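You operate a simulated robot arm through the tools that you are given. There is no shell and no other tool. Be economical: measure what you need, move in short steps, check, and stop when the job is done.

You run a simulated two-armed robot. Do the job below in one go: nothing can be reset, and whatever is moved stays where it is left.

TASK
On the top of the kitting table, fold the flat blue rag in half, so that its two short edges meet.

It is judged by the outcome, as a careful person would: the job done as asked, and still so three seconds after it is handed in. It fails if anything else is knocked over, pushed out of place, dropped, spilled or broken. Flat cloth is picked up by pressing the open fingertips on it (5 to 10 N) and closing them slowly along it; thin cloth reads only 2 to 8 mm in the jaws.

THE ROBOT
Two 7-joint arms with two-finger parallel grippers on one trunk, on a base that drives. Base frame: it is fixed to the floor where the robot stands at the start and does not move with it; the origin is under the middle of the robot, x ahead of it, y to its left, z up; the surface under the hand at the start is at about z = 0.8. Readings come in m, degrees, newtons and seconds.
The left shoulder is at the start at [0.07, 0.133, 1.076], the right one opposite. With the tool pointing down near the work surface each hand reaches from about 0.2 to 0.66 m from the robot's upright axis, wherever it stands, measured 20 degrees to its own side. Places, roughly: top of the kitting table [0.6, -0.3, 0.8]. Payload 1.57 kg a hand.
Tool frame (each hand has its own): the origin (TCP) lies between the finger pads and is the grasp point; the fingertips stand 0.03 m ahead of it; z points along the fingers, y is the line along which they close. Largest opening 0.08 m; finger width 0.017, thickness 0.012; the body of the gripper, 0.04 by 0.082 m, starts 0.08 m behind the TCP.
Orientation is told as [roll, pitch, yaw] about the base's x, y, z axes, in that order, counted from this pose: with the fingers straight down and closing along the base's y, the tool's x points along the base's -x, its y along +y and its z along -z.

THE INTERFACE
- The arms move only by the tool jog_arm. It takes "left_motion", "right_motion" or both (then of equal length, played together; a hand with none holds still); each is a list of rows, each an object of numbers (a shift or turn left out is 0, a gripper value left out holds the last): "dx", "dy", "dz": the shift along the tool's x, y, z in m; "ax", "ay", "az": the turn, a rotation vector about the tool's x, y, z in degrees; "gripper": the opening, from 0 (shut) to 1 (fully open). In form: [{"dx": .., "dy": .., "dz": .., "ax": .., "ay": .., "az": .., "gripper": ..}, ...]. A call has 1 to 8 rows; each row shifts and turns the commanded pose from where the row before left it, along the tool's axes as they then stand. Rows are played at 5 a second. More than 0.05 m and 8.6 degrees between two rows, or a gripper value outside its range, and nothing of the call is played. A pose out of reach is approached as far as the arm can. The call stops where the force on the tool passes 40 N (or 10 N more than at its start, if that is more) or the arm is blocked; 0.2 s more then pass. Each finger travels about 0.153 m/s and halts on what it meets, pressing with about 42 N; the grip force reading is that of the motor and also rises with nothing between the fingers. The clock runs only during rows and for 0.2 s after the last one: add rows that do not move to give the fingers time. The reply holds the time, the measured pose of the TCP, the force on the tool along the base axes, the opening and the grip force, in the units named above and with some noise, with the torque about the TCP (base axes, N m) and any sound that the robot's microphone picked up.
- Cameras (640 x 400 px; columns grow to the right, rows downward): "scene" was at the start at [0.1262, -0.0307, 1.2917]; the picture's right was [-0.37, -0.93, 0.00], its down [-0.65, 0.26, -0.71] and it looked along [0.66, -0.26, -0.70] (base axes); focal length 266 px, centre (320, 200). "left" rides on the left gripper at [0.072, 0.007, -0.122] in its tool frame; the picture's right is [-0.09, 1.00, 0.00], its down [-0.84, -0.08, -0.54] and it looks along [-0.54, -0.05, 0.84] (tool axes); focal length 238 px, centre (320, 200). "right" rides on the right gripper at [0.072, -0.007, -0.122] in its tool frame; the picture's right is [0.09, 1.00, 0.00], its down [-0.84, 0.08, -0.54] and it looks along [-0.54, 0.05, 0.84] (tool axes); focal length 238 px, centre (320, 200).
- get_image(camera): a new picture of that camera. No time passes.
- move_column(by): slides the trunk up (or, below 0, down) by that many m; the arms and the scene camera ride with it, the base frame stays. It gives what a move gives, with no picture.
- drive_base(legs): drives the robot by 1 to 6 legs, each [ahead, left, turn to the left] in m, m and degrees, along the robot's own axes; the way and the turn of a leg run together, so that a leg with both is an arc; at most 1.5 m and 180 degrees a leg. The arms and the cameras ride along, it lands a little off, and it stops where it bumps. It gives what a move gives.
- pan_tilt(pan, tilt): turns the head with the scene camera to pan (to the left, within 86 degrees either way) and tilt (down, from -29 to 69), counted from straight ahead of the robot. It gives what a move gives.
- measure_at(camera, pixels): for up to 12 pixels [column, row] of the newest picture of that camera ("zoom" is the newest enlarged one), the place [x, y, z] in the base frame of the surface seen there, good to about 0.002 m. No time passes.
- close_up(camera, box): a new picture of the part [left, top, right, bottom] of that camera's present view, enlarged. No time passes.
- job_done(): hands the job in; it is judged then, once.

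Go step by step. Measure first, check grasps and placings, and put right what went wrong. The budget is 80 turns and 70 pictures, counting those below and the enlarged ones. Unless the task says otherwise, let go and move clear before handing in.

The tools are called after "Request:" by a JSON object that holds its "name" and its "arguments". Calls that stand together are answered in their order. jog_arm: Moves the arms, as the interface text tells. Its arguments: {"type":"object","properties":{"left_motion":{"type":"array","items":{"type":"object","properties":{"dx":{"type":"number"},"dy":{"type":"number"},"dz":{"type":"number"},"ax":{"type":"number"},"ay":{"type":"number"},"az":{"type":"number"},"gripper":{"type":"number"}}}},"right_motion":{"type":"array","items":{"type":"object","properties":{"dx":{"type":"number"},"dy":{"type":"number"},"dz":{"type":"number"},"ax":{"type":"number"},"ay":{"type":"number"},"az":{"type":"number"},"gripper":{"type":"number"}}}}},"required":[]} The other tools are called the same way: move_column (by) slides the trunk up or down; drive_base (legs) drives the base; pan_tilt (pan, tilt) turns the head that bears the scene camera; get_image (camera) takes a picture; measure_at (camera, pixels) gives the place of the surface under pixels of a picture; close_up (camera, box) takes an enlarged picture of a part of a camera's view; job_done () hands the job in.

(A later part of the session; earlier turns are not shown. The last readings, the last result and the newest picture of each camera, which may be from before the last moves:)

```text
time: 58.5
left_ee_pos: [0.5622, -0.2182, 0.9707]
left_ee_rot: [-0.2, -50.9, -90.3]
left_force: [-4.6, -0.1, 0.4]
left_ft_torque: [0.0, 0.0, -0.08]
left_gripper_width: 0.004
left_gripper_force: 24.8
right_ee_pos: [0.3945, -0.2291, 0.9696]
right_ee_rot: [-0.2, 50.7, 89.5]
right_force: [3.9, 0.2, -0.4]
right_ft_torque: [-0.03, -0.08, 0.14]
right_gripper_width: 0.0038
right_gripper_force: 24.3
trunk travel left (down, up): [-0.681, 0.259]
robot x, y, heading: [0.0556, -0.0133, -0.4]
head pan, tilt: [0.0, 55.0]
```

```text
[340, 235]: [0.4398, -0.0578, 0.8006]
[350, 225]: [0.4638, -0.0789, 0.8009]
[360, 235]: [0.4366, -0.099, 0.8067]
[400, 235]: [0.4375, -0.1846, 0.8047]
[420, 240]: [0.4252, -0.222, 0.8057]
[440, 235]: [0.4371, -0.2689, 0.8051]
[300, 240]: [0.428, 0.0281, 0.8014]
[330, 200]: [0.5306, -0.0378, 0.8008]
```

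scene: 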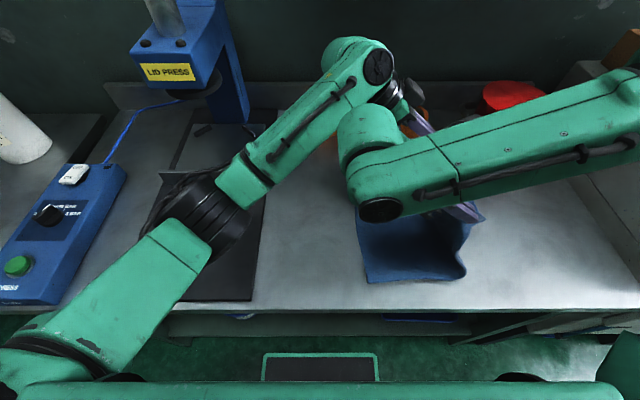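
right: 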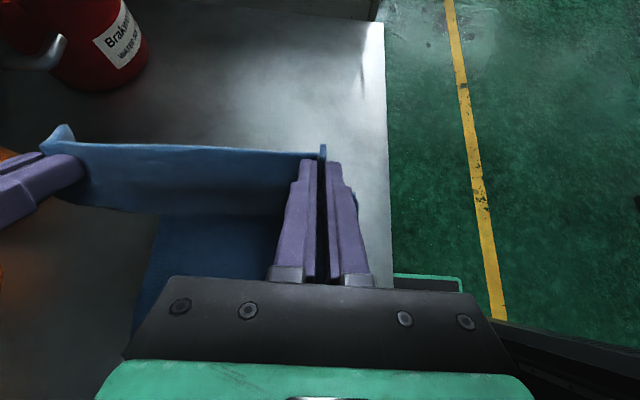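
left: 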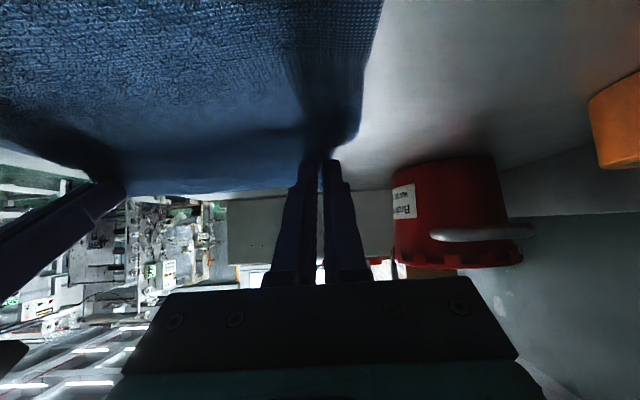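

The bend begins near y ≈ -0.27, which is right, and the held edge is above it. Now I lay down: lower and advance in equal steps.

Request:
{"name": "move_column", "arguments": {"by": -0.025}}

Request:
{"name": "drive_base", "arguments": {"legs": [[0, 0.035, 0]]}}

Request:
{"name": "move_column", "arguments": {"by": -0.03}}

Request:
{"name": "drive_base", "arguments": {"legs": [[0, 0.03, 0]]}}

Request:
{"name": "move_column", "arguments": {"by": -0.025}}

Request:
{"name": "drive_base", "arguments": {"legs": [[0, 0.03, 0]]}}

Request:
{"name": "get_image", "arguments": {"camera": "right"}}

Request:
{"name": "measure_at", "arguments": {"camera": "right", "pixels": [[200, 120], [200, 135], [200, 142], [200, 150], [200, 170], [200, 190], [200, 210], [200, 230], [200, 250], [200, 265], [350, 150], [352, 185]]}}

Request:
{"name": "get_image", "arguments": {"camera": "scene"}}

```text
time: 59.2
left_ee_pos: [0.5614, -0.2204, 0.9457]
left_ee_rot: [0.0, -51.1, -90.3]
left_force: [-3.3, -0.3, 0.2]
left_ft_torque: [0.0, 0.03, -0.1]
left_gripper_width: 0.004
left_gripper_force: 24.5
right_ee_pos: [0.396, -0.2284, 0.945]
right_ee_rot: [-0.4, 50.7, 89.6]
right_force: [3.1, 0.6, -0.7]
right_ft_torque: [0.05, -0.07, 0.1]
right_gripper_width: 0.0036
right_gripper_force: 24.8
trunk travel left (down, up): [-0.656, 0.284]
robot x, y, heading: [0.0513, -0.0129, -0.1]
head pan, tilt: [0.0, 55.0]
```

```text
time: 60.1
left_ee_pos: [0.5626, -0.1854, 0.9459]
left_ee_rot: [0.0, -50.9, -90.4]
left_force: [-3.3, -0.1, -0.4]
left_ft_torque: [0.05, 0.06, -0.09]
left_gripper_width: 0.0039
left_gripper_force: 24.3
right_ee_pos: [0.3958, -0.1966, 0.9451]
right_ee_rot: [-0.3, 50.6, 89.6]
right_force: [3.0, 0.1, 0.2]
right_ft_torque: [0.05, -0.04, 0.12]
right_gripper_width: 0.004
right_gripper_force: 24.5
trunk travel left (down, up): [-0.656, 0.284]
robot x, y, heading: [0.0518, 0.0261, -0.1]
head pan, tilt: [0.0, 55.0]
```

```text
time: 60.9
left_ee_pos: [0.5611, -0.1854, 0.9161]
left_ee_rot: [0.0, -51.1, -90.3]
left_force: [-4.3, -0.1, 0.4]
left_ft_torque: [0.0, 0.05, -0.06]
left_gripper_width: 0.0036
left_gripper_force: 24.8
right_ee_pos: [0.3937, -0.1941, 0.9149]
right_ee_rot: [-0.4, 50.7, 89.4]
right_force: [3.9, 0.1, -0.2]
right_ft_torque: [0.02, -0.06, 0.14]
right_gripper_width: 0.0038
right_gripper_force: 24.7
trunk travel left (down, up): [-0.626, 0.314]
robot x, y, heading: [0.0554, 0.0209, -0.4]
head pan, tilt: [0.0, 55.0]
```

```text
time: 61.7
left_ee_pos: [0.5615, -0.1549, 0.9165]
left_ee_rot: [-0.1, -51.0, -90.4]
left_force: [-3.9, -1.0, -0.1]
left_ft_torque: [-0.02, 0.01, -0.05]
left_gripper_width: 0.0035
left_gripper_force: 24.7
right_ee_pos: [0.3958, -0.1675, 0.9147]
right_ee_rot: [-0.2, 50.6, 89.6]
right_force: [4.1, 1.0, 1.0]
right_ft_torque: [0.06, -0.04, 0.09]
right_gripper_width: 0.0038
right_gripper_force: 24.5
trunk travel left (down, up): [-0.626, 0.314]
robot x, y, heading: [0.0544, 0.0519, -0.1]
head pan, tilt: [0.0, 55.0]
```

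```text
time: 62.4
left_ee_pos: [0.5606, -0.1537, 0.8901]
left_ee_rot: [-0.1, -51.1, -90.5]
left_force: [-3.2, 0.2, 0.5]
left_ft_torque: [-0.01, 0.03, -0.07]
left_gripper_width: 0.0037
left_gripper_force: 24.3
right_ee_pos: [0.3952, -0.1646, 0.8895]
right_ee_rot: [-0.4, 50.7, 89.5]
right_force: [2.9, -0.4, 0.1]
right_ft_torque: [0.02, -0.06, 0.07]
right_gripper_width: 0.0039
right_gripper_force: 24.9
trunk travel left (down, up): [-0.601, 0.339]
robot x, y, heading: [0.052, 0.0507, -0.3]
head pan, tilt: [0.0, 55.0]
```

```text
time: 63.2
left_ee_pos: [0.5621, -0.1255, 0.891]
left_ee_rot: [-0.2, -51.1, -90.3]
left_force: [-2.8, -1.2, 0.0]
left_ft_torque: [0.05, 0.05, -0.14]
left_gripper_width: 0.0036
left_gripper_force: 24.4
right_ee_pos: [0.3945, -0.1353, 0.8903]
right_ee_rot: [-0.4, 50.7, 89.6]
right_force: [3.6, 0.3, 0.1]
right_ft_torque: [0.02, -0.05, 0.09]
right_gripper_width: 0.0038
right_gripper_force: 25.1
trunk travel left (down, up): [-0.601, 0.339]
robot x, y, heading: [0.0558, 0.0827, -0.1]
head pan, tilt: [0.0, 55.0]
```

```text
23 pictures are left
```

right: 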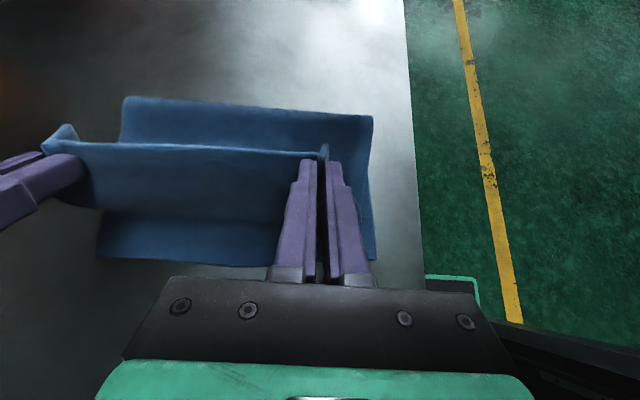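

```text
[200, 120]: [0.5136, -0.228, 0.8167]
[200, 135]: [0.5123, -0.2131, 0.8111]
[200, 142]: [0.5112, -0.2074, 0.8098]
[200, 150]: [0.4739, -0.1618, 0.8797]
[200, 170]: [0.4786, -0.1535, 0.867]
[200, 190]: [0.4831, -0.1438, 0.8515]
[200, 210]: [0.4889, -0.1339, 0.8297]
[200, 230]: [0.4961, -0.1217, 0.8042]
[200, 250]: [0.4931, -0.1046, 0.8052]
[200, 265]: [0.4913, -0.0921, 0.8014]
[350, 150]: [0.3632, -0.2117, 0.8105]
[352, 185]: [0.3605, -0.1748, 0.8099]
```

```text
22 pictures are left
```

scene: 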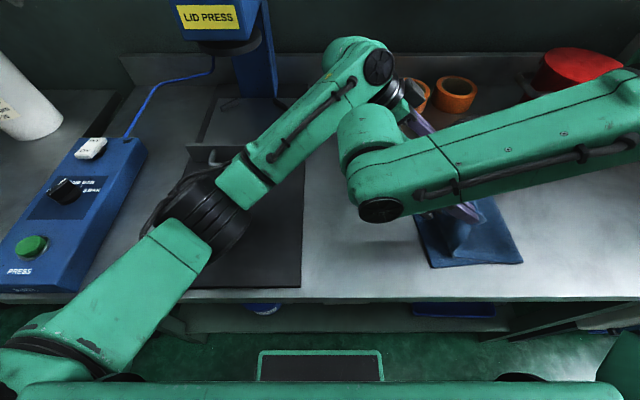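

The bend is at y ≈ -0.243, and the lower edge at -0.09. The flap offset is only 3 cm. I add 8° of tilt while still high, then lower most of the way down.

Request:
{"name": "jog_arm", "arguments": {"left_motion": [{"ay": -4}, {"ay": -4}, {}], "right_motion": [{"ay": 4}, {"ay": 4}, {}]}}

Request:
{"name": "move_column", "arguments": {"by": -0.025}}

Request:
{"name": "drive_base", "arguments": {"legs": [[0, 0.02, 0]]}}

Request:
{"name": "get_image", "arguments": {"camera": "right"}}

Request:
{"name": "measure_at", "arguments": {"camera": "right", "pixels": [[200, 100], [200, 120], [200, 135], [200, 150], [200, 160], [200, 180], [200, 200], [200, 220], [200, 240], [200, 255], [200, 270]]}}

Request:
{"name": "get_image", "arguments": {"camera": "left"}}

```text
time: 64.0
left_ee_pos: [0.558, -0.1252, 0.8908]
left_ee_rot: [-0.4, -59.2, -90.6]
left_force: [-23.0, -7.3, -0.8]
left_ft_torque: [-0.14, 0.43, -0.61]
left_gripper_width: 0.0042
left_gripper_force: 24.8
right_ee_pos: [0.3883, -0.1724, 0.8882]
right_ee_rot: [-0.9, 58.4, 89.1]
right_force: [24.8, 7.5, 0.3]
right_ft_torque: [0.12, -0.31, 0.74]
right_gripper_width: 0.0042
right_gripper_force: 24.5
right hand out of reach, approached as far as the arm can: row 1, 2
trunk travel left (down, up): [-0.601, 0.339]
robot x, y, heading: [0.0531, 0.0833, -0.2]
head pan, tilt: [0.0, 55.0]
```

```text
time: 64.8
left_ee_pos: [0.56, -0.1261, 0.8669]
left_ee_rot: [-0.5, -59.2, -90.3]
left_force: [-25.2, -8.4, -0.3]
left_ft_torque: [-0.12, 0.44, -0.67]
left_gripper_width: 0.0047
left_gripper_force: 25.1
right_ee_pos: [0.3882, -0.1719, 0.8631]
right_ee_rot: [-1.0, 58.4, 89.1]
right_force: [26.0, 7.8, 0.1]
right_ft_torque: [0.17, -0.36, 0.81]
right_gripper_width: 0.004
right_gripper_force: 25.2
trunk travel left (down, up): [-0.576, 0.364]
robot x, y, heading: [0.0564, 0.0806, -0.2]
head pan, tilt: [0.0, 55.0]
```

```text
time: 65.5
left_ee_pos: [0.5601, -0.1066, 0.8663]
left_ee_rot: [-0.6, -59.2, -90.4]
left_force: [-26.2, -7.3, -0.6]
left_ft_torque: [-0.13, 0.45, -0.68]
left_gripper_width: 0.0042
left_gripper_force: 25.3
right_ee_pos: [0.3887, -0.1528, 0.8633]
right_ee_rot: [-0.9, 58.3, 89.2]
right_force: [26.8, 9.1, 0.0]
right_ft_torque: [0.11, -0.36, 0.8]
right_gripper_width: 0.0041
right_gripper_force: 24.6
trunk travel left (down, up): [-0.576, 0.364]
robot x, y, heading: [0.0538, 0.1034, -0.5]
head pan, tilt: [0.0, 55.0]
```

```text
21 pictures are left
```

right: 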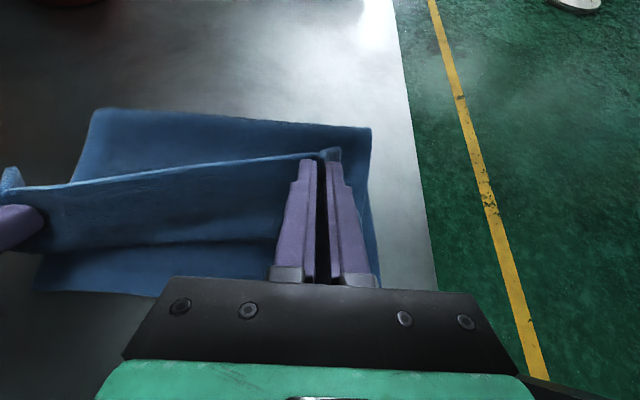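

```text
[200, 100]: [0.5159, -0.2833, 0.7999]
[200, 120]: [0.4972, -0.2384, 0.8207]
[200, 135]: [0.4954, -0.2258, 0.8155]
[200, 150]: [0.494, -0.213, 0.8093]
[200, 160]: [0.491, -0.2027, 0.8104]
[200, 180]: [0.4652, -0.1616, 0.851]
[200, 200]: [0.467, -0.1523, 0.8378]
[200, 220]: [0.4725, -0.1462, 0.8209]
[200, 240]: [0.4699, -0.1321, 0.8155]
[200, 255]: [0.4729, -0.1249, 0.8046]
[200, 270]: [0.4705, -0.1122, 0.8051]
```

```text
20 pictures are left
```

left: 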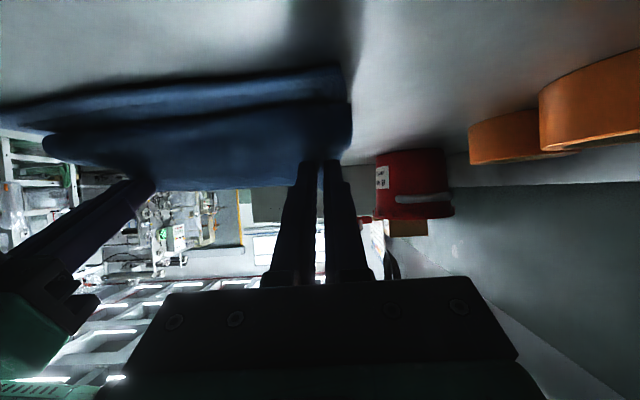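

The right hand lags by 4.6 cm again, giving a 26 N diagonal pull. I bring the left hand level with it at once, then advance both by the base.

Request:
{"name": "jog_arm", "arguments": {"left_motion": [{"dx": -0.0095, "dz": 0.0155, "dy": -0.001}, {"dx": -0.0095, "dz": 0.0155, "dy": -0.002}, {}]}}

Request:
{"name": "drive_base", "arguments": {"legs": [[0, 0.03, 0]]}}

Request:
{"name": "move_column", "arguments": {"by": -0.012}}

Request:
{"name": "drive_base", "arguments": {"legs": [[0, 0.025, 0]]}}

Request:
{"name": "get_image", "arguments": {"camera": "right"}}

Request:
{"name": "measure_at", "arguments": {"camera": "right", "pixels": [[200, 80], [200, 100], [200, 120], [200, 135], [200, 150], [200, 160], [200, 180], [200, 200], [200, 220], [200, 240], [200, 255], [200, 270]]}}

Request:
{"name": "get_image", "arguments": {"camera": "scene"}}

```text
time: 66.3
left_ee_pos: [0.5583, -0.1418, 0.8674]
left_ee_rot: [-0.5, -59.2, -90.3]
left_force: [-6.9, -0.4, -1.3]
left_ft_torque: [-0.01, 0.09, -0.16]
left_gripper_width: 0.0036
left_gripper_force: 24.4
right_ee_pos: [0.3879, -0.153, 0.864]
right_ee_rot: [-0.8, 58.4, 89.2]
right_force: [6.2, 0.4, -0.9]
right_ft_torque: [0.02, -0.04, 0.18]
right_gripper_width: 0.004
right_gripper_force: 24.4
trunk travel left (down, up): [-0.576, 0.364]
robot x, y, heading: [0.0505, 0.1002, -0.2]
head pan, tilt: [0.0, 55.0]
```

```text
time: 67.2
left_ee_pos: [0.5579, -0.1119, 0.8675]
left_ee_rot: [-0.5, -59.1, -90.4]
left_force: [-6.2, -0.3, 0.0]
left_ft_torque: [-0.04, 0.04, -0.15]
left_gripper_width: 0.0038
left_gripper_force: 24.8
right_ee_pos: [0.3882, -0.1231, 0.8632]
right_ee_rot: [-0.9, 58.4, 89.1]
right_force: [6.0, 0.6, 0.8]
right_ft_torque: [-0.02, -0.1, 0.2]
right_gripper_width: 0.0036
right_gripper_force: 25.0
trunk travel left (down, up): [-0.576, 0.364]
robot x, y, heading: [0.0563, 0.1322, -0.1]
head pan, tilt: [0.0, 55.0]
```

```text
time: 67.8
left_ee_pos: [0.5565, -0.113, 0.8561]
left_ee_rot: [-0.4, -59.3, -90.4]
left_force: [-5.0, 0.0, -0.6]
left_ft_torque: [0.01, 0.08, -0.12]
left_gripper_width: 0.0036
left_gripper_force: 25.1
right_ee_pos: [0.3878, -0.1222, 0.8515]
right_ee_rot: [-1.0, 58.4, 89.0]
right_force: [4.8, 0.4, 0.6]
right_ft_torque: [0.0, -0.06, 0.17]
right_gripper_width: 0.0038
right_gripper_force: 24.8
trunk travel left (down, up): [-0.564, 0.376]
robot x, y, heading: [0.0535, 0.132, -0.2]
head pan, tilt: [0.0, 55.0]
```

```text
time: 68.6
left_ee_pos: [0.5574, -0.0869, 0.8547]
left_ee_rot: [-0.5, -59.2, -90.4]
left_force: [-5.8, 0.1, -1.1]
left_ft_torque: [-0.07, 0.1, -0.16]
left_gripper_width: 0.0037
left_gripper_force: 24.7
right_ee_pos: [0.3886, -0.0978, 0.8507]
right_ee_rot: [-0.9, 58.4, 89.2]
right_force: [6.1, 0.2, 0.2]
right_ft_torque: [0.01, -0.07, 0.15]
right_gripper_width: 0.0038
right_gripper_force: 24.3
trunk travel left (down, up): [-0.564, 0.376]
robot x, y, heading: [0.0583, 0.1591, -0.1]
head pan, tilt: [0.0, 55.0]
```

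```text
19 pictures are left
```

right: 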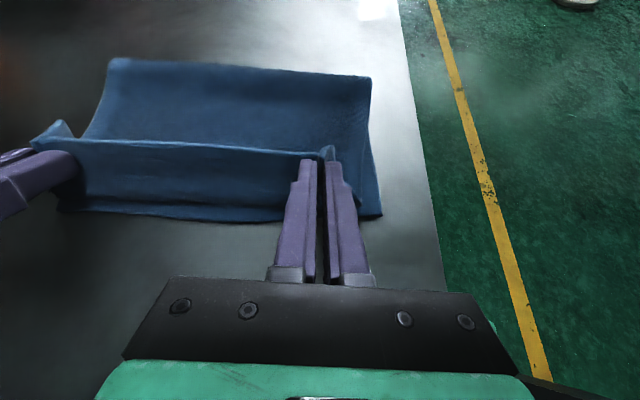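

```text
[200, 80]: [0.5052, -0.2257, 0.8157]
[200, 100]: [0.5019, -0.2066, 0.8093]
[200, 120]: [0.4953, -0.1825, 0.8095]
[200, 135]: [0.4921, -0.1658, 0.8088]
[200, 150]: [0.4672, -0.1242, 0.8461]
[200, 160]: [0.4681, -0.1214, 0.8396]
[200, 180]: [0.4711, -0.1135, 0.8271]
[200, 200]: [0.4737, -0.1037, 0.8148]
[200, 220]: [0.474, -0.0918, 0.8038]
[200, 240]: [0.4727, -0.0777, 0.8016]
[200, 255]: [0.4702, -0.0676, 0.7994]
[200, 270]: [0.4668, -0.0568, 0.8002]
```

```text
18 pictures are left
```

scene: 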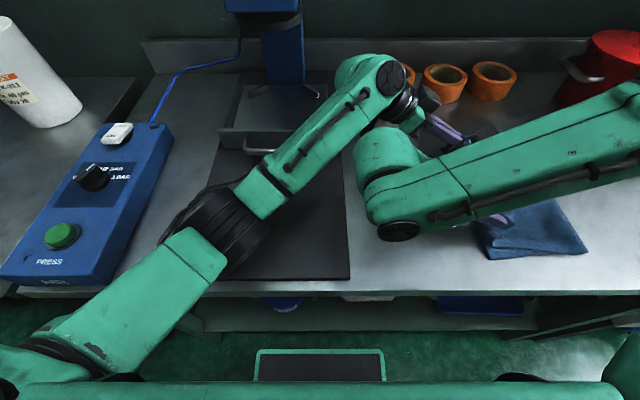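

Now the profile is right: the upper layer lies flat from the bend (-0.236) to about -0.105, then rises to the held edge (-0.124, 0.846). I advance 3 cm so the edge leans forward, then look again before release.

Request:
{"name": "drive_base", "arguments": {"legs": [[0, 0.03, 0]]}}

Request:
{"name": "get_image", "arguments": {"camera": "right"}}

Request:
{"name": "measure_at", "arguments": {"camera": "right", "pixels": [[200, 40], [200, 60], [200, 80], [200, 100], [200, 120], [200, 135], [200, 150], [200, 160], [200, 170], [200, 180], [200, 190], [200, 200]]}}

```text
time: 69.4
left_ee_pos: [0.5569, -0.0581, 0.8544]
left_ee_rot: [-0.6, -59.2, -90.5]
left_force: [-4.8, -0.2, -0.2]
left_ft_torque: [-0.05, 0.09, -0.13]
left_gripper_width: 0.0036
left_gripper_force: 24.4
right_ee_pos: [0.3901, -0.068, 0.8506]
right_ee_rot: [-0.9, 58.4, 89.0]
right_force: [4.0, 0.2, 1.0]
right_ft_torque: [0.02, -0.07, 0.14]
right_gripper_width: 0.0039
right_gripper_force: 25.1
trunk travel left (down, up): [-0.564, 0.376]
robot x, y, heading: [0.0558, 0.1845, -0.1]
head pan, tilt: [0.0, 55.0]
```

```text
17 pictures are left
```

right: 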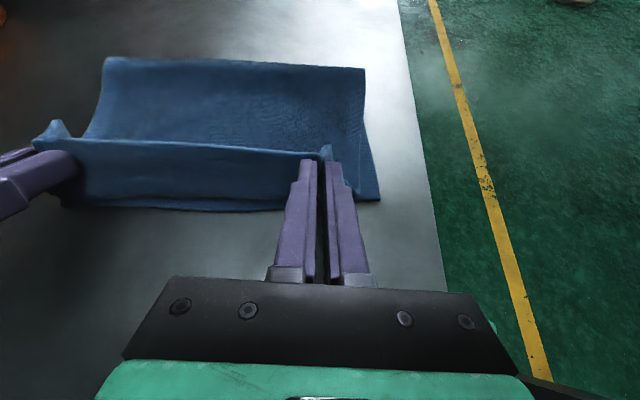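

```text
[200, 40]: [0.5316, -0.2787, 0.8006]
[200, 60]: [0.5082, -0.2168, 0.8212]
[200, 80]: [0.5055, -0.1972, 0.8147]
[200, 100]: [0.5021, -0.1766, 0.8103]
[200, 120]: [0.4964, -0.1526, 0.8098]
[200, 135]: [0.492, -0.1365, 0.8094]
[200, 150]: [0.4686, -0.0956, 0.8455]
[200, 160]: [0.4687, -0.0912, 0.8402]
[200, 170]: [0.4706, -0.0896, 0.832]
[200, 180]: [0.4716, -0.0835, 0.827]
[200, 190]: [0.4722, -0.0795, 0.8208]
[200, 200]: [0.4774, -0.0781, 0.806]
```

Advancing slid the stack a bit (bend now -0.217), so I stop pulling. I release here, rise straight up, and see how it settles.

Request:
{"name": "jog_arm", "arguments": {"left_motion": [{"gripper": 0.15}, {"gripper": 0.3}, {"gripper": 0.4}, {}], "right_motion": [{"gripper": 0.15}, {"gripper": 0.3}, {"gripper": 0.4}, {}]}}

Request:
{"name": "move_column", "arguments": {"by": 0.1}}

Request:
{"name": "get_image", "arguments": {"camera": "right"}}

Request:
{"name": "measure_at", "arguments": {"camera": "right", "pixels": [[200, 100], [200, 120], [200, 140], [200, 160], [200, 180], [200, 200], [200, 220], [200, 240], [200, 260], [350, 150], [350, 200], [350, 240]]}}

```text
time: 70.4
left_ee_pos: [0.5572, -0.0584, 0.8558]
left_ee_rot: [-0.5, -59.3, -90.4]
left_force: [0.2, 0.1, -0.5]
left_ft_torque: [0.01, 0.02, 0.05]
left_gripper_width: 0.0322
left_gripper_force: 0.0
right_ee_pos: [0.388, -0.0691, 0.8518]
right_ee_rot: [-0.9, 58.3, 89.2]
right_force: [0.2, 0.0, 0.5]
right_ft_torque: [0.03, 0.04, 0.01]
right_gripper_width: 0.0319
right_gripper_force: 0.0
trunk travel left (down, up): [-0.564, 0.376]
robot x, y, heading: [0.0561, 0.1849, 0.3]
head pan, tilt: [0.0, 55.0]
```

```text
time: 71.8
left_ee_pos: [0.5575, -0.0567, 0.9547]
left_ee_rot: [-0.5, -59.2, -90.4]
left_force: [0.7, 1.3, 0.2]
left_ft_torque: [-0.01, -0.01, 0.02]
left_gripper_width: 0.0322
left_gripper_force: 0.0
right_ee_pos: [0.3896, -0.068, 0.9509]
right_ee_rot: [-0.9, 58.4, 89.1]
right_force: [0.1, -0.6, -0.3]
right_ft_torque: [-0.01, 0.03, 0.02]
right_gripper_width: 0.032
right_gripper_force: 0.0
trunk travel left (down, up): [-0.664, 0.276]
robot x, y, heading: [0.0544, 0.1842, -0.2]
head pan, tilt: [0.0, 55.0]
```

```text
16 pictures are left
```

right: 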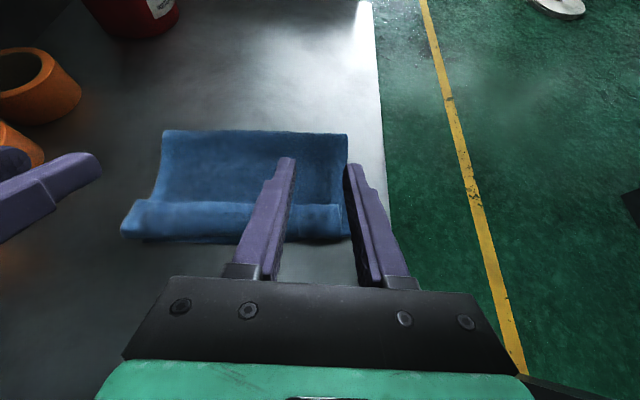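

```text
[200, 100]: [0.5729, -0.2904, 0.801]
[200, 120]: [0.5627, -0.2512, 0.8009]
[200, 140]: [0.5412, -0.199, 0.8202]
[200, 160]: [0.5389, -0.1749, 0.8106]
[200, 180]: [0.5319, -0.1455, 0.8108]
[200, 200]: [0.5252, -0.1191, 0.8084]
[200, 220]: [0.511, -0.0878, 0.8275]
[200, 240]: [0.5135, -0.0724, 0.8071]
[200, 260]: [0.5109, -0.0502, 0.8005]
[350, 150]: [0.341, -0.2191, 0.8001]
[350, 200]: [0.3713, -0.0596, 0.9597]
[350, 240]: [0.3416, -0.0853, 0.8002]
```

After release the edge stays as a roll at y ≈ -0.07…-0.11, with the bend at -0.21. It needs the roll pushed back about 6 cm (bend to about -0.24), then unrolling with the bend pinned. I set both hands open at 30° in front of the roll, tips just above the lower layer, and push back with the base.

Request:
{"name": "jog_arm", "arguments": {"left_motion": [{"ay": 7.3, "gripper": 0.8}, {"ay": 7.3}, {"ay": 7.3}, {"ay": 7.3}, {}], "right_motion": [{"ay": -7.3, "gripper": 0.8}, {"ay": -7.3}, {"ay": -7.3}, {"ay": -7.3}, {}]}}

Request:
{"name": "drive_base", "arguments": {"legs": [[0, 0.03, 0]]}}

Request:
{"name": "get_image", "arguments": {"camera": "left"}}

Request:
{"name": "measure_at", "arguments": {"camera": "left", "pixels": [[200, 40], [200, 60], [200, 80], [200, 100], [200, 120], [200, 140], [200, 160], [320, 100], [320, 140], [130, 120]]}}

```text
time: 73.0
left_ee_pos: [0.5583, -0.0574, 0.9537]
left_ee_rot: [-0.4, -33.6, -90.5]
left_force: [-0.6, 0.1, 0.3]
left_ft_torque: [-0.01, 0.01, 0.02]
left_gripper_width: 0.0639
left_gripper_force: 0.0
left hand out of reach, approached as far as the arm can: row 4
right_ee_pos: [0.3906, -0.0686, 0.9509]
right_ee_rot: [-0.4, 29.1, 89.7]
right_force: [-0.1, 0.7, -0.3]
right_ft_torque: [0.06, -0.01, 0.0]
right_gripper_width: 0.0642
right_gripper_force: 0.0
trunk travel left (down, up): [-0.664, 0.276]
robot x, y, heading: [0.0534, 0.1882, -0.3]
head pan, tilt: [0.0, 55.0]
```

```text
time: 73.8
left_ee_pos: [0.556, -0.0302, 0.954]
left_ee_rot: [-0.2, -33.5, -90.7]
left_force: [0.5, -0.2, -0.7]
left_ft_torque: [0.03, 0.0, 0.0]
left_gripper_width: 0.064
left_gripper_force: 0.0
right_ee_pos: [0.3887, -0.0408, 0.9518]
right_ee_rot: [-0.4, 29.0, 89.5]
right_force: [-0.7, -0.8, -1.3]
right_ft_torque: [0.01, 0.03, 0.04]
right_gripper_width: 0.064
right_gripper_force: 0.1
trunk travel left (down, up): [-0.664, 0.276]
robot x, y, heading: [0.0543, 0.2153, -0.2]
head pan, tilt: [0.0, 55.0]
```

```text
15 pictures are left
```

left: 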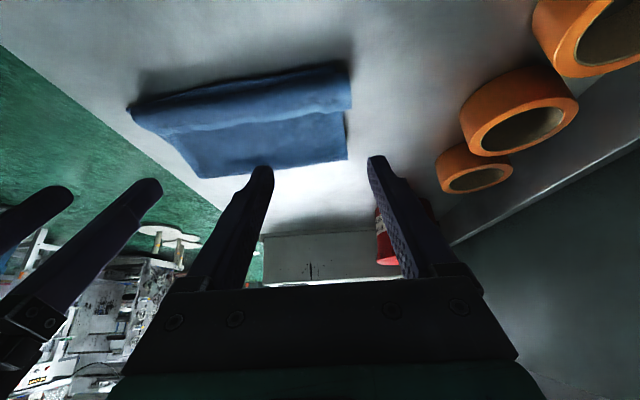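

```text
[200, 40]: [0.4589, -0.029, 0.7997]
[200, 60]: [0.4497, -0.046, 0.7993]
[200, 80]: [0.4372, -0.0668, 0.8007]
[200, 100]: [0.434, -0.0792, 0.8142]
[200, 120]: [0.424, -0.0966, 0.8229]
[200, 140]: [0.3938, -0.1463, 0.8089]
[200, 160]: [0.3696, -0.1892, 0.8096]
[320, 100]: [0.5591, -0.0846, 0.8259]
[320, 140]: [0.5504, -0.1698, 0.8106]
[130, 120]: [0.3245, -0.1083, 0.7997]
```

The roll's front lies at y ≈ -0.068 and the tips at -0.047/-0.055, clear in front. I lower 0.106 and push back 8 cm.

Request:
{"name": "move_column", "arguments": {"by": -0.106}}

Request:
{"name": "drive_base", "arguments": {"legs": [[0, -0.08, 0]]}}

Request:
{"name": "get_image", "arguments": {"camera": "right"}}

Request:
{"name": "measure_at", "arguments": {"camera": "right", "pixels": [[240, 40], [240, 60], [240, 80], [240, 100], [240, 120], [240, 140], [240, 160], [240, 180], [240, 200], [240, 220]]}}

```text
time: 75.2
left_ee_pos: [0.5558, -0.0288, 0.8494]
left_ee_rot: [-0.4, -33.7, -90.8]
left_force: [-0.2, 0.0, -0.4]
left_ft_torque: [0.01, -0.04, -0.03]
left_gripper_width: 0.0641
left_gripper_force: 0.1
right_ee_pos: [0.3873, -0.039, 0.8449]
right_ee_rot: [-0.6, 29.2, 89.6]
right_force: [-0.4, -0.1, -0.2]
right_ft_torque: [0.0, 0.05, 0.03]
right_gripper_width: 0.0642
right_gripper_force: 0.1
trunk travel left (down, up): [-0.558, 0.382]
robot x, y, heading: [0.0511, 0.2138, -0.3]
head pan, tilt: [0.0, 55.0]
```

```text
time: 76.2
left_ee_pos: [0.5566, -0.1087, 0.8493]
left_ee_rot: [-0.3, -33.7, -90.7]
left_force: [0.2, 0.7, -0.3]
left_ft_torque: [0.04, 0.01, 0.01]
left_gripper_width: 0.064
left_gripper_force: 0.0
right_ee_pos: [0.3889, -0.1179, 0.8457]
right_ee_rot: [-0.5, 29.2, 89.6]
right_force: [0.5, 0.6, -0.2]
right_ft_torque: [0.01, 0.02, 0.01]
right_gripper_width: 0.0641
right_gripper_force: 0.0
trunk travel left (down, up): [-0.558, 0.382]
robot x, y, heading: [0.0537, 0.1362, -0.3]
head pan, tilt: [0.0, 55.0]
```

```text
14 pictures are left
```

right: 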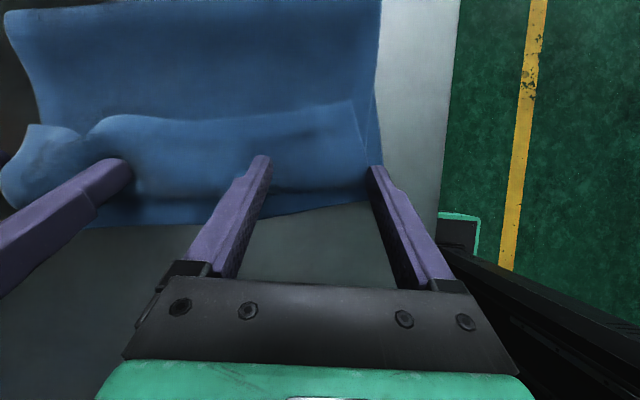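

```text
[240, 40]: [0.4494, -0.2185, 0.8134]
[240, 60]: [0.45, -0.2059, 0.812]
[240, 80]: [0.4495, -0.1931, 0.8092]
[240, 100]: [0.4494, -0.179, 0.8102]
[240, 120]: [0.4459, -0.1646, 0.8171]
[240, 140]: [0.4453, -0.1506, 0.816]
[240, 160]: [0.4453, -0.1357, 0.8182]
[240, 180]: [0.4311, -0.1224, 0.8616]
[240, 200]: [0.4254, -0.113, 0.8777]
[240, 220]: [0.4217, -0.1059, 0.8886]
```

The push worked: the flap now lies flat at y ≈ -0.125…-0.17, and the lower edge shows below it. I measure the lower edge (150,226), (300,212) and the bend near the top rows.

Request:
{"name": "measure_at", "arguments": {"camera": "right", "pixels": [[150, 205], [150, 220], [150, 226], [300, 200], [300, 211], [20, 15], [20, 5], [200, 5], [370, 5], [100, 120], [345, 105], [180, 190]]}}

```text
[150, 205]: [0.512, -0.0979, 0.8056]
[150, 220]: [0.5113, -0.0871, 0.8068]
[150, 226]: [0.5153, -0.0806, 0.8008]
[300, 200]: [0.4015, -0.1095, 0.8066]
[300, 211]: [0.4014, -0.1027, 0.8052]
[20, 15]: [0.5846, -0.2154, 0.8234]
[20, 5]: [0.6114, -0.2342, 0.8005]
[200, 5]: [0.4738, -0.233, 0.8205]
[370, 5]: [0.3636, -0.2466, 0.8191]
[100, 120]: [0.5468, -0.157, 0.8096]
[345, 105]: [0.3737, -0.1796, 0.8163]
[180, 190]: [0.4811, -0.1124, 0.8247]
```

The rag is rotated about 8°, and the bend sits ~0.147 m from the lower edge (ideal 0.172). I push 3.5 cm further.

Request:
{"name": "drive_base", "arguments": {"legs": [[0, -0.035, 0]]}}

Request:
{"name": "move_column", "arguments": {"by": 0.1}}

Request:
{"name": "get_image", "arguments": {"camera": "right"}}

Request:
{"name": "measure_at", "arguments": {"camera": "right", "pixels": [[200, 80], [200, 100], [200, 120], [200, 140], [200, 160], [200, 180], [200, 200], [200, 220], [200, 240], [320, 120], [320, 160], [320, 200]]}}

```text
time: 77.1
left_ee_pos: [0.5568, -0.1408, 0.8495]
left_ee_rot: [-0.3, -33.6, -90.7]
left_force: [-0.3, 1.1, -0.3]
left_ft_torque: [-0.02, 0.0, 0.01]
left_gripper_width: 0.0639
left_gripper_force: 0.0
right_ee_pos: [0.3876, -0.1532, 0.8456]
right_ee_rot: [-0.6, 29.3, 89.6]
right_force: [0.3, -0.4, 0.1]
right_ft_torque: [0.0, -0.02, -0.01]
right_gripper_width: 0.0642
right_gripper_force: 0.1
trunk travel left (down, up): [-0.558, 0.382]
robot x, y, heading: [0.0569, 0.1034, -0.3]
head pan, tilt: [0.0, 55.0]
```

```text
time: 78.4
left_ee_pos: [0.5566, -0.1418, 0.9484]
left_ee_rot: [-0.3, -33.6, -90.7]
left_force: [-0.5, 0.3, 0.6]
left_ft_torque: [0.01, 0.01, -0.02]
left_gripper_width: 0.0637
left_gripper_force: 0.2
right_ee_pos: [0.3885, -0.1531, 0.9463]
right_ee_rot: [-0.5, 29.1, 89.6]
right_force: [-1.0, 0.0, -0.5]
right_ft_torque: [0.03, -0.01, -0.01]
right_gripper_width: 0.064
right_gripper_force: 0.1
trunk travel left (down, up): [-0.658, 0.282]
robot x, y, heading: [0.0578, 0.103, -0.3]
head pan, tilt: [0.0, 55.0]
```

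```text
13 pictures are left
```

right: 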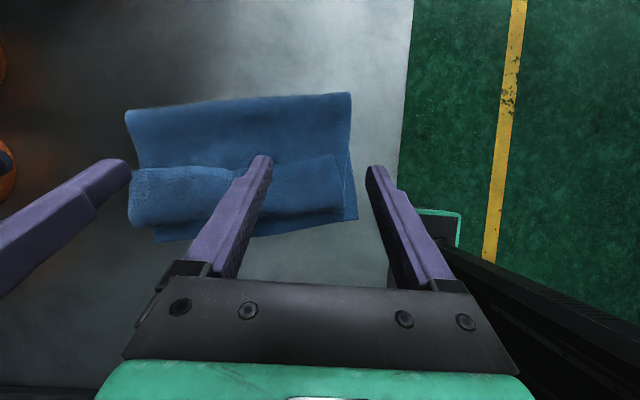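

```text
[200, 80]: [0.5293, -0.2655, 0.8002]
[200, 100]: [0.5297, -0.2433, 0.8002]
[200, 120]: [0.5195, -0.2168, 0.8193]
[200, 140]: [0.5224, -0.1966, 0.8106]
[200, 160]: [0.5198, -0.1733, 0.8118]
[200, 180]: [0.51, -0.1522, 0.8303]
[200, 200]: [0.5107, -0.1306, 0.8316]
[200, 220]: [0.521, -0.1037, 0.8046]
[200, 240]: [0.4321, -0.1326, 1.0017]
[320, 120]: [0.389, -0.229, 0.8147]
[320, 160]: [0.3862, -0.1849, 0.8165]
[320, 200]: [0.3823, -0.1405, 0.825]
```

The roll sprang partly back (flap edge ≈ -0.17, front ≈ -0.115, bend ≈ -0.235). Now I pin the bare strip between flap edge and bend with the right hand's open fingers, at x ≈ 0.43, y ≈ -0.22.

Request:
{"name": "jog_arm", "arguments": {"right_motion": [{"dx": 0.0218, "dz": 0.0121, "dy": -0.02}, {"dx": 0.0218, "dz": 0.0121, "dy": -0.02}, {"dx": -0.0126, "dz": 0.0227}, {"dx": -0.0126, "dz": 0.0227}, {"dx": -0.0126, "dz": 0.0227}, {"dx": -0.0126, "dz": 0.0227}, {}]}}

Request:
{"name": "jog_arm", "arguments": {"right_motion": [{"dx": -0.0015, "dz": 0.0026}, {"dx": -0.0015, "dz": 0.0026}, {}]}}

```text
time: 80.0
left_ee_pos: [0.5551, -0.1419, 0.9491]
left_ee_rot: [-0.2, -33.8, -90.7]
left_force: [0.0, -0.1, -0.1]
left_ft_torque: [0.03, -0.01, 0.02]
left_gripper_width: 0.0639
left_gripper_force: 0.1
right_ee_pos: [0.4284, -0.2021, 0.8426]
right_ee_rot: [-0.6, 29.2, 89.6]
right_force: [-0.2, -0.7, 0.1]
right_ft_torque: [0.0, -0.02, -0.01]
right_gripper_width: 0.064
right_gripper_force: 0.0
trunk travel left (down, up): [-0.658, 0.282]
robot x, y, heading: [0.0553, 0.1018, -0.2]
head pan, tilt: [0.0, 55.0]
```

```text
time: 80.8
left_ee_pos: [0.5557, -0.1416, 0.9502]
left_ee_rot: [-0.2, -33.7, -90.7]
left_force: [-0.3, 0.8, -0.4]
left_ft_torque: [0.03, 0.01, 0.03]
left_gripper_width: 0.064
left_gripper_force: 0.1
right_ee_pos: [0.4295, -0.2031, 0.835]
right_ee_rot: [-0.5, 29.3, 89.6]
right_force: [0.0, -0.2, 4.1]
right_ft_torque: [-0.08, 0.05, 0.01]
right_gripper_width: 0.0639
right_gripper_force: 0.1
trunk travel left (down, up): [-0.658, 0.282]
robot x, y, heading: [0.0542, 0.1005, -0.2]
head pan, tilt: [0.0, 55.0]
```

The right hand pins at 4 N; I press 1 mm more and bring the left hand (half open) onto the flap top at (0.525, -0.14).

Request:
{"name": "jog_arm", "arguments": {"left_motion": [{"dx": 0.0222, "dz": 0.0225, "dy": -0.01, "gripper": 0.5}, {"dx": 0.0222, "dz": 0.0225, "dy": -0.01}, {"dx": 0.0222, "dz": 0.0225, "dy": -0.01}, {}], "right_motion": [{"dx": -0.0005, "dz": 0.0009}, {}, {}, {}]}}

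Request:
{"name": "jog_arm", "arguments": {"left_motion": [{"dx": 0.0033, "dz": 0.005}, {"dx": 0.0033, "dz": 0.005}, {}]}}

```text
time: 81.8
left_ee_pos: [0.5252, -0.1221, 0.8556]
left_ee_rot: [-0.4, -33.7, -90.7]
left_force: [0.1, 0.1, 0.4]
left_ft_torque: [-0.01, 0.01, -0.01]
left_gripper_width: 0.0401
left_gripper_force: 0.0
right_ee_pos: [0.4275, -0.2012, 0.8354]
right_ee_rot: [-0.7, 29.3, 89.6]
right_force: [0.9, -0.2, 9.1]
right_ft_torque: [-0.05, 0.07, 0.01]
right_gripper_width: 0.0639
right_gripper_force: 0.2
trunk travel left (down, up): [-0.658, 0.282]
robot x, y, heading: [0.0547, 0.1022, -0.3]
head pan, tilt: [0.0, 55.0]
```

```text
time: 82.6
left_ee_pos: [0.527, -0.1231, 0.8459]
left_ee_rot: [-0.2, -33.8, -90.7]
left_force: [0.0, -0.4, 0.5]
left_ft_torque: [0.01, 0.01, -0.03]
left_gripper_width: 0.0403
left_gripper_force: 0.1
right_ee_pos: [0.4288, -0.2034, 0.8349]
right_ee_rot: [-0.5, 29.3, 89.6]
right_force: [1.4, -1.5, 9.5]
right_ft_torque: [-0.1, 0.04, 0.01]
right_gripper_width: 0.0638
right_gripper_force: 0.0
trunk travel left (down, up): [-0.658, 0.282]
robot x, y, heading: [0.0508, 0.1017, -0.2]
head pan, tilt: [0.0, 55.0]
```

The left tip compresses the flap gently (0.5 N). I go 4 mm lower and drag it 7 cm toward +y.

Request:
{"name": "jog_arm", "arguments": {"left_motion": [{"dx": 0.0022, "dz": 0.0033}, {"dx": 0.01165, "dz": -0.0078}, {"dx": 0.01165, "dz": -0.0078}, {"dx": 0.01165, "dz": -0.0078}, {"dx": 0.01165, "dz": -0.0078}, {"dx": 0.01165, "dz": -0.0078}, {}]}}

Request:
{"name": "get_image", "arguments": {"camera": "left"}}

Request:
{"name": "measure_at", "arguments": {"camera": "left", "pixels": [[300, 60], [300, 80], [300, 100], [300, 120], [300, 140], [300, 160], [340, 100], [340, 130], [220, 100], [220, 130]]}}

```text
time: 84.2
left_ee_pos: [0.5267, -0.0523, 0.8404]
left_ee_rot: [-0.3, -33.7, -90.6]
left_force: [-0.9, -0.6, -0.5]
left_ft_torque: [0.02, 0.0, -0.04]
left_gripper_width: 0.0399
left_gripper_force: 0.1
right_ee_pos: [0.4284, -0.2023, 0.8359]
right_ee_rot: [-0.7, 29.3, 89.5]
right_force: [1.2, -0.9, 9.2]
right_ft_torque: [-0.07, 0.03, 0.04]
right_gripper_width: 0.0637
right_gripper_force: 0.2
trunk travel left (down, up): [-0.658, 0.282]
robot x, y, heading: [0.0548, 0.101, 0.0]
head pan, tilt: [0.0, 55.0]
```

```text
12 pictures are left
```

left: 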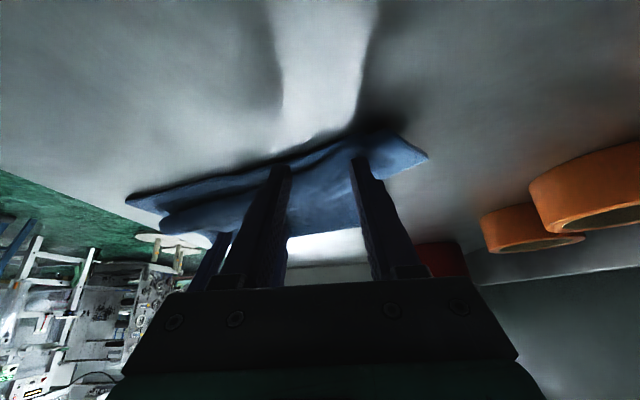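

```text
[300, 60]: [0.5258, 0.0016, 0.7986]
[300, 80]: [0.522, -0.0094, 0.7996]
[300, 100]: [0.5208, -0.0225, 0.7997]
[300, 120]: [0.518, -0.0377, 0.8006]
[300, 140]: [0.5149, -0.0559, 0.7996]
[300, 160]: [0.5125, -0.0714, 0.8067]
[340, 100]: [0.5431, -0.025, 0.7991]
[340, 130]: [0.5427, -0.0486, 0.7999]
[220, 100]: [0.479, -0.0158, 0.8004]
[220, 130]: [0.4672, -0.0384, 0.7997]
```

Something unrolled near the far corner (425,155), but the low view is unclear. I raise the left hand 10 cm, keep the right pinned, and look.

Request:
{"name": "jog_arm", "arguments": {"left_motion": [{"dx": -0.0185, "dz": -0.0277}, {"dx": -0.0185, "dz": -0.0277}, {"dx": -0.0185, "dz": -0.0277}, {}]}}

Request:
{"name": "get_image", "arguments": {"camera": "left"}}

Request:
{"name": "measure_at", "arguments": {"camera": "left", "pixels": [[100, 120], [200, 90], [200, 110], [200, 130], [250, 90], [250, 110], [300, 80], [300, 100], [300, 120], [350, 90], [350, 110], [370, 80]]}}

```text
time: 85.2
left_ee_pos: [0.5279, -0.0523, 0.9426]
left_ee_rot: [-0.4, -33.8, -90.7]
left_force: [0.7, -0.3, 0.4]
left_ft_torque: [0.02, 0.02, 0.01]
left_gripper_width: 0.0401
left_gripper_force: 0.1
right_ee_pos: [0.4282, -0.2019, 0.8346]
right_ee_rot: [-0.6, 29.2, 89.6]
right_force: [0.7, 0.3, 9.3]
right_ft_torque: [-0.1, 0.04, 0.02]
right_gripper_width: 0.0636
right_gripper_force: 0.1
trunk travel left (down, up): [-0.658, 0.282]
robot x, y, heading: [0.0515, 0.1018, 0.0]
head pan, tilt: [0.0, 55.0]
```

```text
11 pictures are left
```

left: 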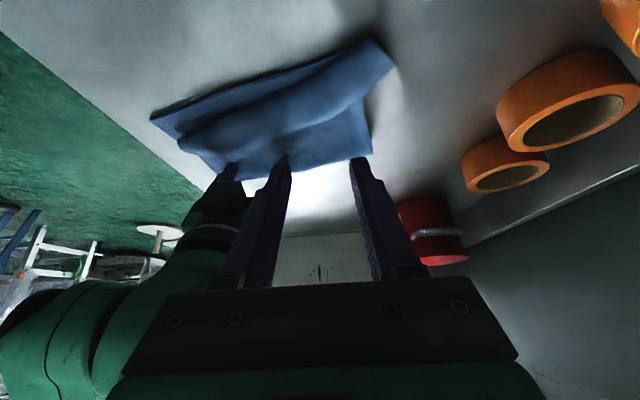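

```text
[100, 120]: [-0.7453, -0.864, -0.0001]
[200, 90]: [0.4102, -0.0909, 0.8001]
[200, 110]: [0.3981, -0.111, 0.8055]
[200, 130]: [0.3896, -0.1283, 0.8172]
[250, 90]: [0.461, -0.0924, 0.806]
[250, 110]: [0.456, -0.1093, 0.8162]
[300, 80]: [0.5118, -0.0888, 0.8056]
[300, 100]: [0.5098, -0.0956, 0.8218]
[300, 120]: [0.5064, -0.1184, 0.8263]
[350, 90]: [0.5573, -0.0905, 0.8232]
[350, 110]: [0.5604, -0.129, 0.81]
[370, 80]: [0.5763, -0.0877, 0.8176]
```

The flap moved and its far end turned outward. I take an enlarged view to see its layers.

Request:
{"name": "close_up", "arguments": {"camera": "left", "box": [130, 20, 430, 200]}}

Request:
{"name": "measure_at", "arguments": {"camera": "left", "pixels": [[375, 45], [392, 66], [385, 55], [365, 60], [340, 75], [370, 110], [365, 100], [280, 130], [240, 140], [190, 140], [165, 120], [330, 105]]}}

```text
2.13 times, centred on (280, 110) of left
```

zoom: 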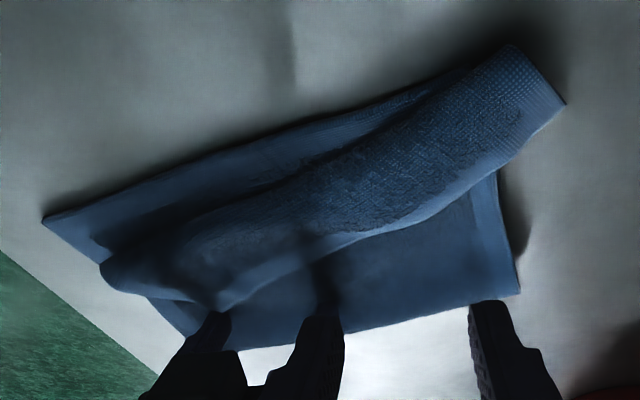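

```text
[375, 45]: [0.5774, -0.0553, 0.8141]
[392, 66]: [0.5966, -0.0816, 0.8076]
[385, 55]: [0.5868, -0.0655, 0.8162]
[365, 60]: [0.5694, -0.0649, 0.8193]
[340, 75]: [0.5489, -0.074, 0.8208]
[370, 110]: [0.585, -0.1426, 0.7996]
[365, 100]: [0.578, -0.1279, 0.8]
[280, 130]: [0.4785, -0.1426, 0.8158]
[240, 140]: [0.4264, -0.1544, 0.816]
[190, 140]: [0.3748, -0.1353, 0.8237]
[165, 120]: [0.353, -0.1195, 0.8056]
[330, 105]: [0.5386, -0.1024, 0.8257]
```

The far end slid out but the flap (about 4 cm wide) didn't unroll: brushing pushes the whole layer. I grip the flap near its rear edge with the left hand at (0.495, -0.125), the right still pinning, so I can lift it over.

Request:
{"name": "jog_arm", "arguments": {"left_motion": [{"dx": 0.0015, "dz": 0.0359, "dy": -0.011}, {"dx": 0.0015, "dz": 0.0359, "dy": -0.011}, {"dx": 0.0015, "dz": 0.0359, "dy": -0.011}, {"dx": 0.0055, "dz": 0.0083}, {}]}}

Request:
{"name": "jog_arm", "arguments": {"left_motion": [{"dx": 0.0017, "dz": 0.0025}, {}]}}

```text
time: 86.4
left_ee_pos: [0.4933, -0.108, 0.84]
left_ee_rot: [-0.2, -33.7, -90.7]
left_force: [0.9, -0.3, 3.0]
left_ft_torque: [-0.02, -0.01, -0.01]
left_gripper_width: 0.0401
left_gripper_force: 0.0
right_ee_pos: [0.4286, -0.2019, 0.8352]
right_ee_rot: [-0.7, 29.1, 89.7]
right_force: [0.6, -0.9, 8.5]
right_ft_torque: [-0.04, 0.02, -0.02]
right_gripper_width: 0.0635
right_gripper_force: 0.0
trunk travel left (down, up): [-0.658, 0.282]
robot x, y, heading: [0.053, 0.1, -0.1]
head pan, tilt: [0.0, 55.0]
```

```text
time: 87.0
left_ee_pos: [0.4922, -0.1083, 0.8371]
left_ee_rot: [-0.2, -33.9, -90.9]
left_force: [1.5, -1.5, 9.4]
left_ft_torque: [-0.14, -0.03, 0.03]
left_gripper_width: 0.0399
left_gripper_force: 0.0
right_ee_pos: [0.4292, -0.2027, 0.8348]
right_ee_rot: [-0.6, 29.3, 89.6]
right_force: [1.8, 0.0, 5.3]
right_ft_torque: [-0.03, 0.03, 0.03]
right_gripper_width: 0.0636
right_gripper_force: 0.0
trunk travel left (down, up): [-0.658, 0.282]
robot x, y, heading: [0.0587, 0.1048, -0.2]
head pan, tilt: [0.0, 55.0]
```

Left presses at 9.4 N, so I close slowly, then lift 2.5 cm.

Request:
{"name": "jog_arm", "arguments": {"left_motion": [{"gripper": 0.42}, {"gripper": 0.34}, {"gripper": 0.26}, {"gripper": 0.18}, {"gripper": 0.1}, {"gripper": 0.05}, {"gripper": 0.0}, {}]}}

Request:
{"name": "jog_arm", "arguments": {"left_motion": [{"dx": -0.0069, "dz": -0.0104}, {"dx": -0.0069, "dz": -0.0104}, {}]}}

Request:
{"name": "get_image", "arguments": {"camera": "left"}}

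```text
time: 88.8
left_ee_pos: [0.4924, -0.1069, 0.8361]
left_ee_rot: [-0.2, -33.8, -90.8]
left_force: [0.6, -0.2, 14.5]
left_ft_torque: [-0.17, -0.03, 0.03]
left_gripper_width: 0.0072
left_gripper_force: 26.1
right_ee_pos: [0.428, -0.2015, 0.8364]
right_ee_rot: [-0.7, 29.4, 89.5]
right_force: [1.4, 0.7, 5.3]
right_ft_torque: [-0.07, -0.01, 0.03]
right_gripper_width: 0.0638
right_gripper_force: 0.0
trunk travel left (down, up): [-0.658, 0.282]
robot x, y, heading: [0.0541, 0.1013, -0.4]
head pan, tilt: [0.0, 55.0]
```

```text
time: 89.6
left_ee_pos: [0.4929, -0.1075, 0.861]
left_ee_rot: [-0.4, -33.7, -90.7]
left_force: [0.4, 0.8, 0.3]
left_ft_torque: [0.0, 0.01, 0.03]
left_gripper_width: 0.007
left_gripper_force: 26.5
right_ee_pos: [0.4279, -0.2032, 0.8358]
right_ee_rot: [-0.6, 29.3, 89.6]
right_force: [-1.0, 1.2, 8.0]
right_ft_torque: [-0.06, 0.11, -0.02]
right_gripper_width: 0.0637
right_gripper_force: 0.1
trunk travel left (down, up): [-0.658, 0.282]
robot x, y, heading: [0.0545, 0.1016, -0.3]
head pan, tilt: [0.0, 55.0]
```

```text
9 pictures are left
```

left: 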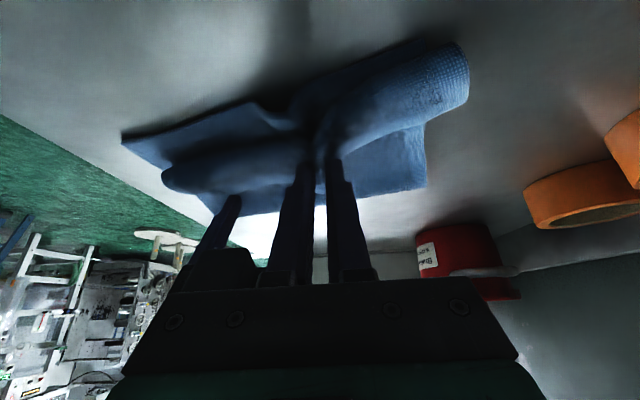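

The jaws read 7 mm: flap plus the layer below. With the right hand pinning the lower layers, lifting further should pull the inner layer out of the jaws (a width near 3.8 mm would show it). I press the pin a bit more and lift the left 5 cm.

Request:
{"name": "jog_arm", "arguments": {"left_motion": [{}, {"dx": -0.0069, "dz": -0.0104}, {"dx": -0.0069, "dz": -0.0104}, {"dx": -0.0069, "dz": -0.0104}, {"dx": -0.0069, "dz": -0.0104}, {}], "right_motion": [{"dx": -0.0005, "dz": 0.0009}, {}, {}, {}, {}, {}]}}

```text
time: 91.0
left_ee_pos: [0.4918, -0.1078, 0.9107]
left_ee_rot: [-0.2, -33.9, -90.8]
left_force: [-2.7, -12.4, -11.1]
left_ft_torque: [-0.2, 0.07, 0.03]
left_gripper_width: 0.0061
left_gripper_force: 26.2
right_ee_pos: [0.4291, -0.2019, 0.835]
right_ee_rot: [-0.9, 29.2, 89.5]
right_force: [2.1, 9.4, 24.5]
right_ft_torque: [0.15, -0.54, 0.39]
right_gripper_width: 0.0636
right_gripper_force: 0.1
trunk travel left (down, up): [-0.658, 0.282]
robot x, y, heading: [0.0528, 0.1049, -0.5]
head pan, tilt: [0.0, 55.0]
```

The tension is 16 N, the pin holds, and the width is falling (6.1 mm), so the inner layer is slipping out. I lift slowly further.

Request:
{"name": "jog_arm", "arguments": {"left_motion": [{"dx": -0.0035, "dz": -0.0052}, {"dx": -0.0035, "dz": -0.0052}, {"dx": -0.0035, "dz": -0.0052}, {}]}}

Request:
{"name": "get_image", "arguments": {"camera": "left"}}

```text
time: 92.2
left_ee_pos: [0.4948, -0.1046, 0.9358]
left_ee_rot: [0.3, -34.4, -90.9]
left_force: [-0.8, 23.3, 22.0]
left_ft_torque: [-1.8, 1.63, -1.36]
left_gripper_width: 0.0032
left_gripper_force: 24.3
right_ee_pos: [0.427, -0.2059, 0.8343]
right_ee_rot: [-0.4, 29.8, 89.2]
right_force: [7.0, 14.5, 34.9]
right_ft_torque: [0.15, -0.68, 0.38]
right_gripper_width: 0.0623
right_gripper_force: 0.1
trunk travel left (down, up): [-0.658, 0.282]
robot x, y, heading: [0.0558, 0.1043, -0.1]
head pan, tilt: [0.0, 55.0]
stopped in row 4 (left hand): the force on the tool passed its limit at 45 N (the readings are from after the stop); the commanded pose is now the measured one
```

```text
8 pictures are left
```

left: 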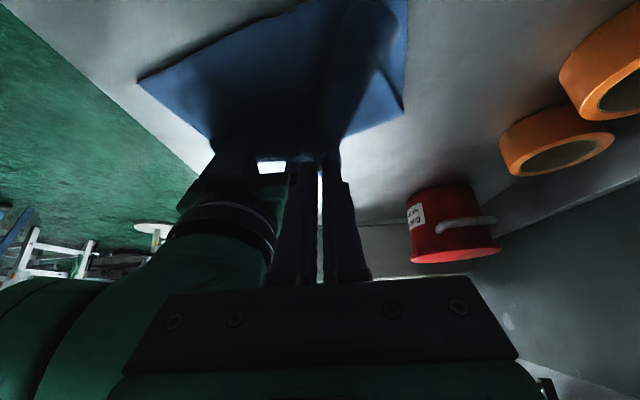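

The width dropped to 3.2 mm: only the flap is held now and it's stretched from the pin. The 32 N (+y,+z) on the left hand means it touches the right wrist, so I move the left forward and down along the arc, away from it.

Request:
{"name": "jog_arm", "arguments": {"left_motion": [{"dx": 0.012}, {"dx": 0.012}, {}]}}

```text
time: 93.0
left_ee_pos: [0.4933, -0.0862, 0.9179]
left_ee_rot: [0.0, -34.0, -90.8]
left_force: [-3.3, -12.1, -8.1]
left_ft_torque: [-0.32, 0.03, 0.01]
left_gripper_width: 0.0034
left_gripper_force: 24.5
right_ee_pos: [0.4289, -0.2037, 0.8344]
right_ee_rot: [-0.7, 29.5, 89.3]
right_force: [4.5, 12.4, 25.9]
right_ft_torque: [0.19, -0.3, 0.29]
right_gripper_width: 0.0623
right_gripper_force: 0.1
trunk travel left (down, up): [-0.658, 0.282]
robot x, y, heading: [0.0527, 0.1035, -0.2]
head pan, tilt: [0.0, 55.0]
```

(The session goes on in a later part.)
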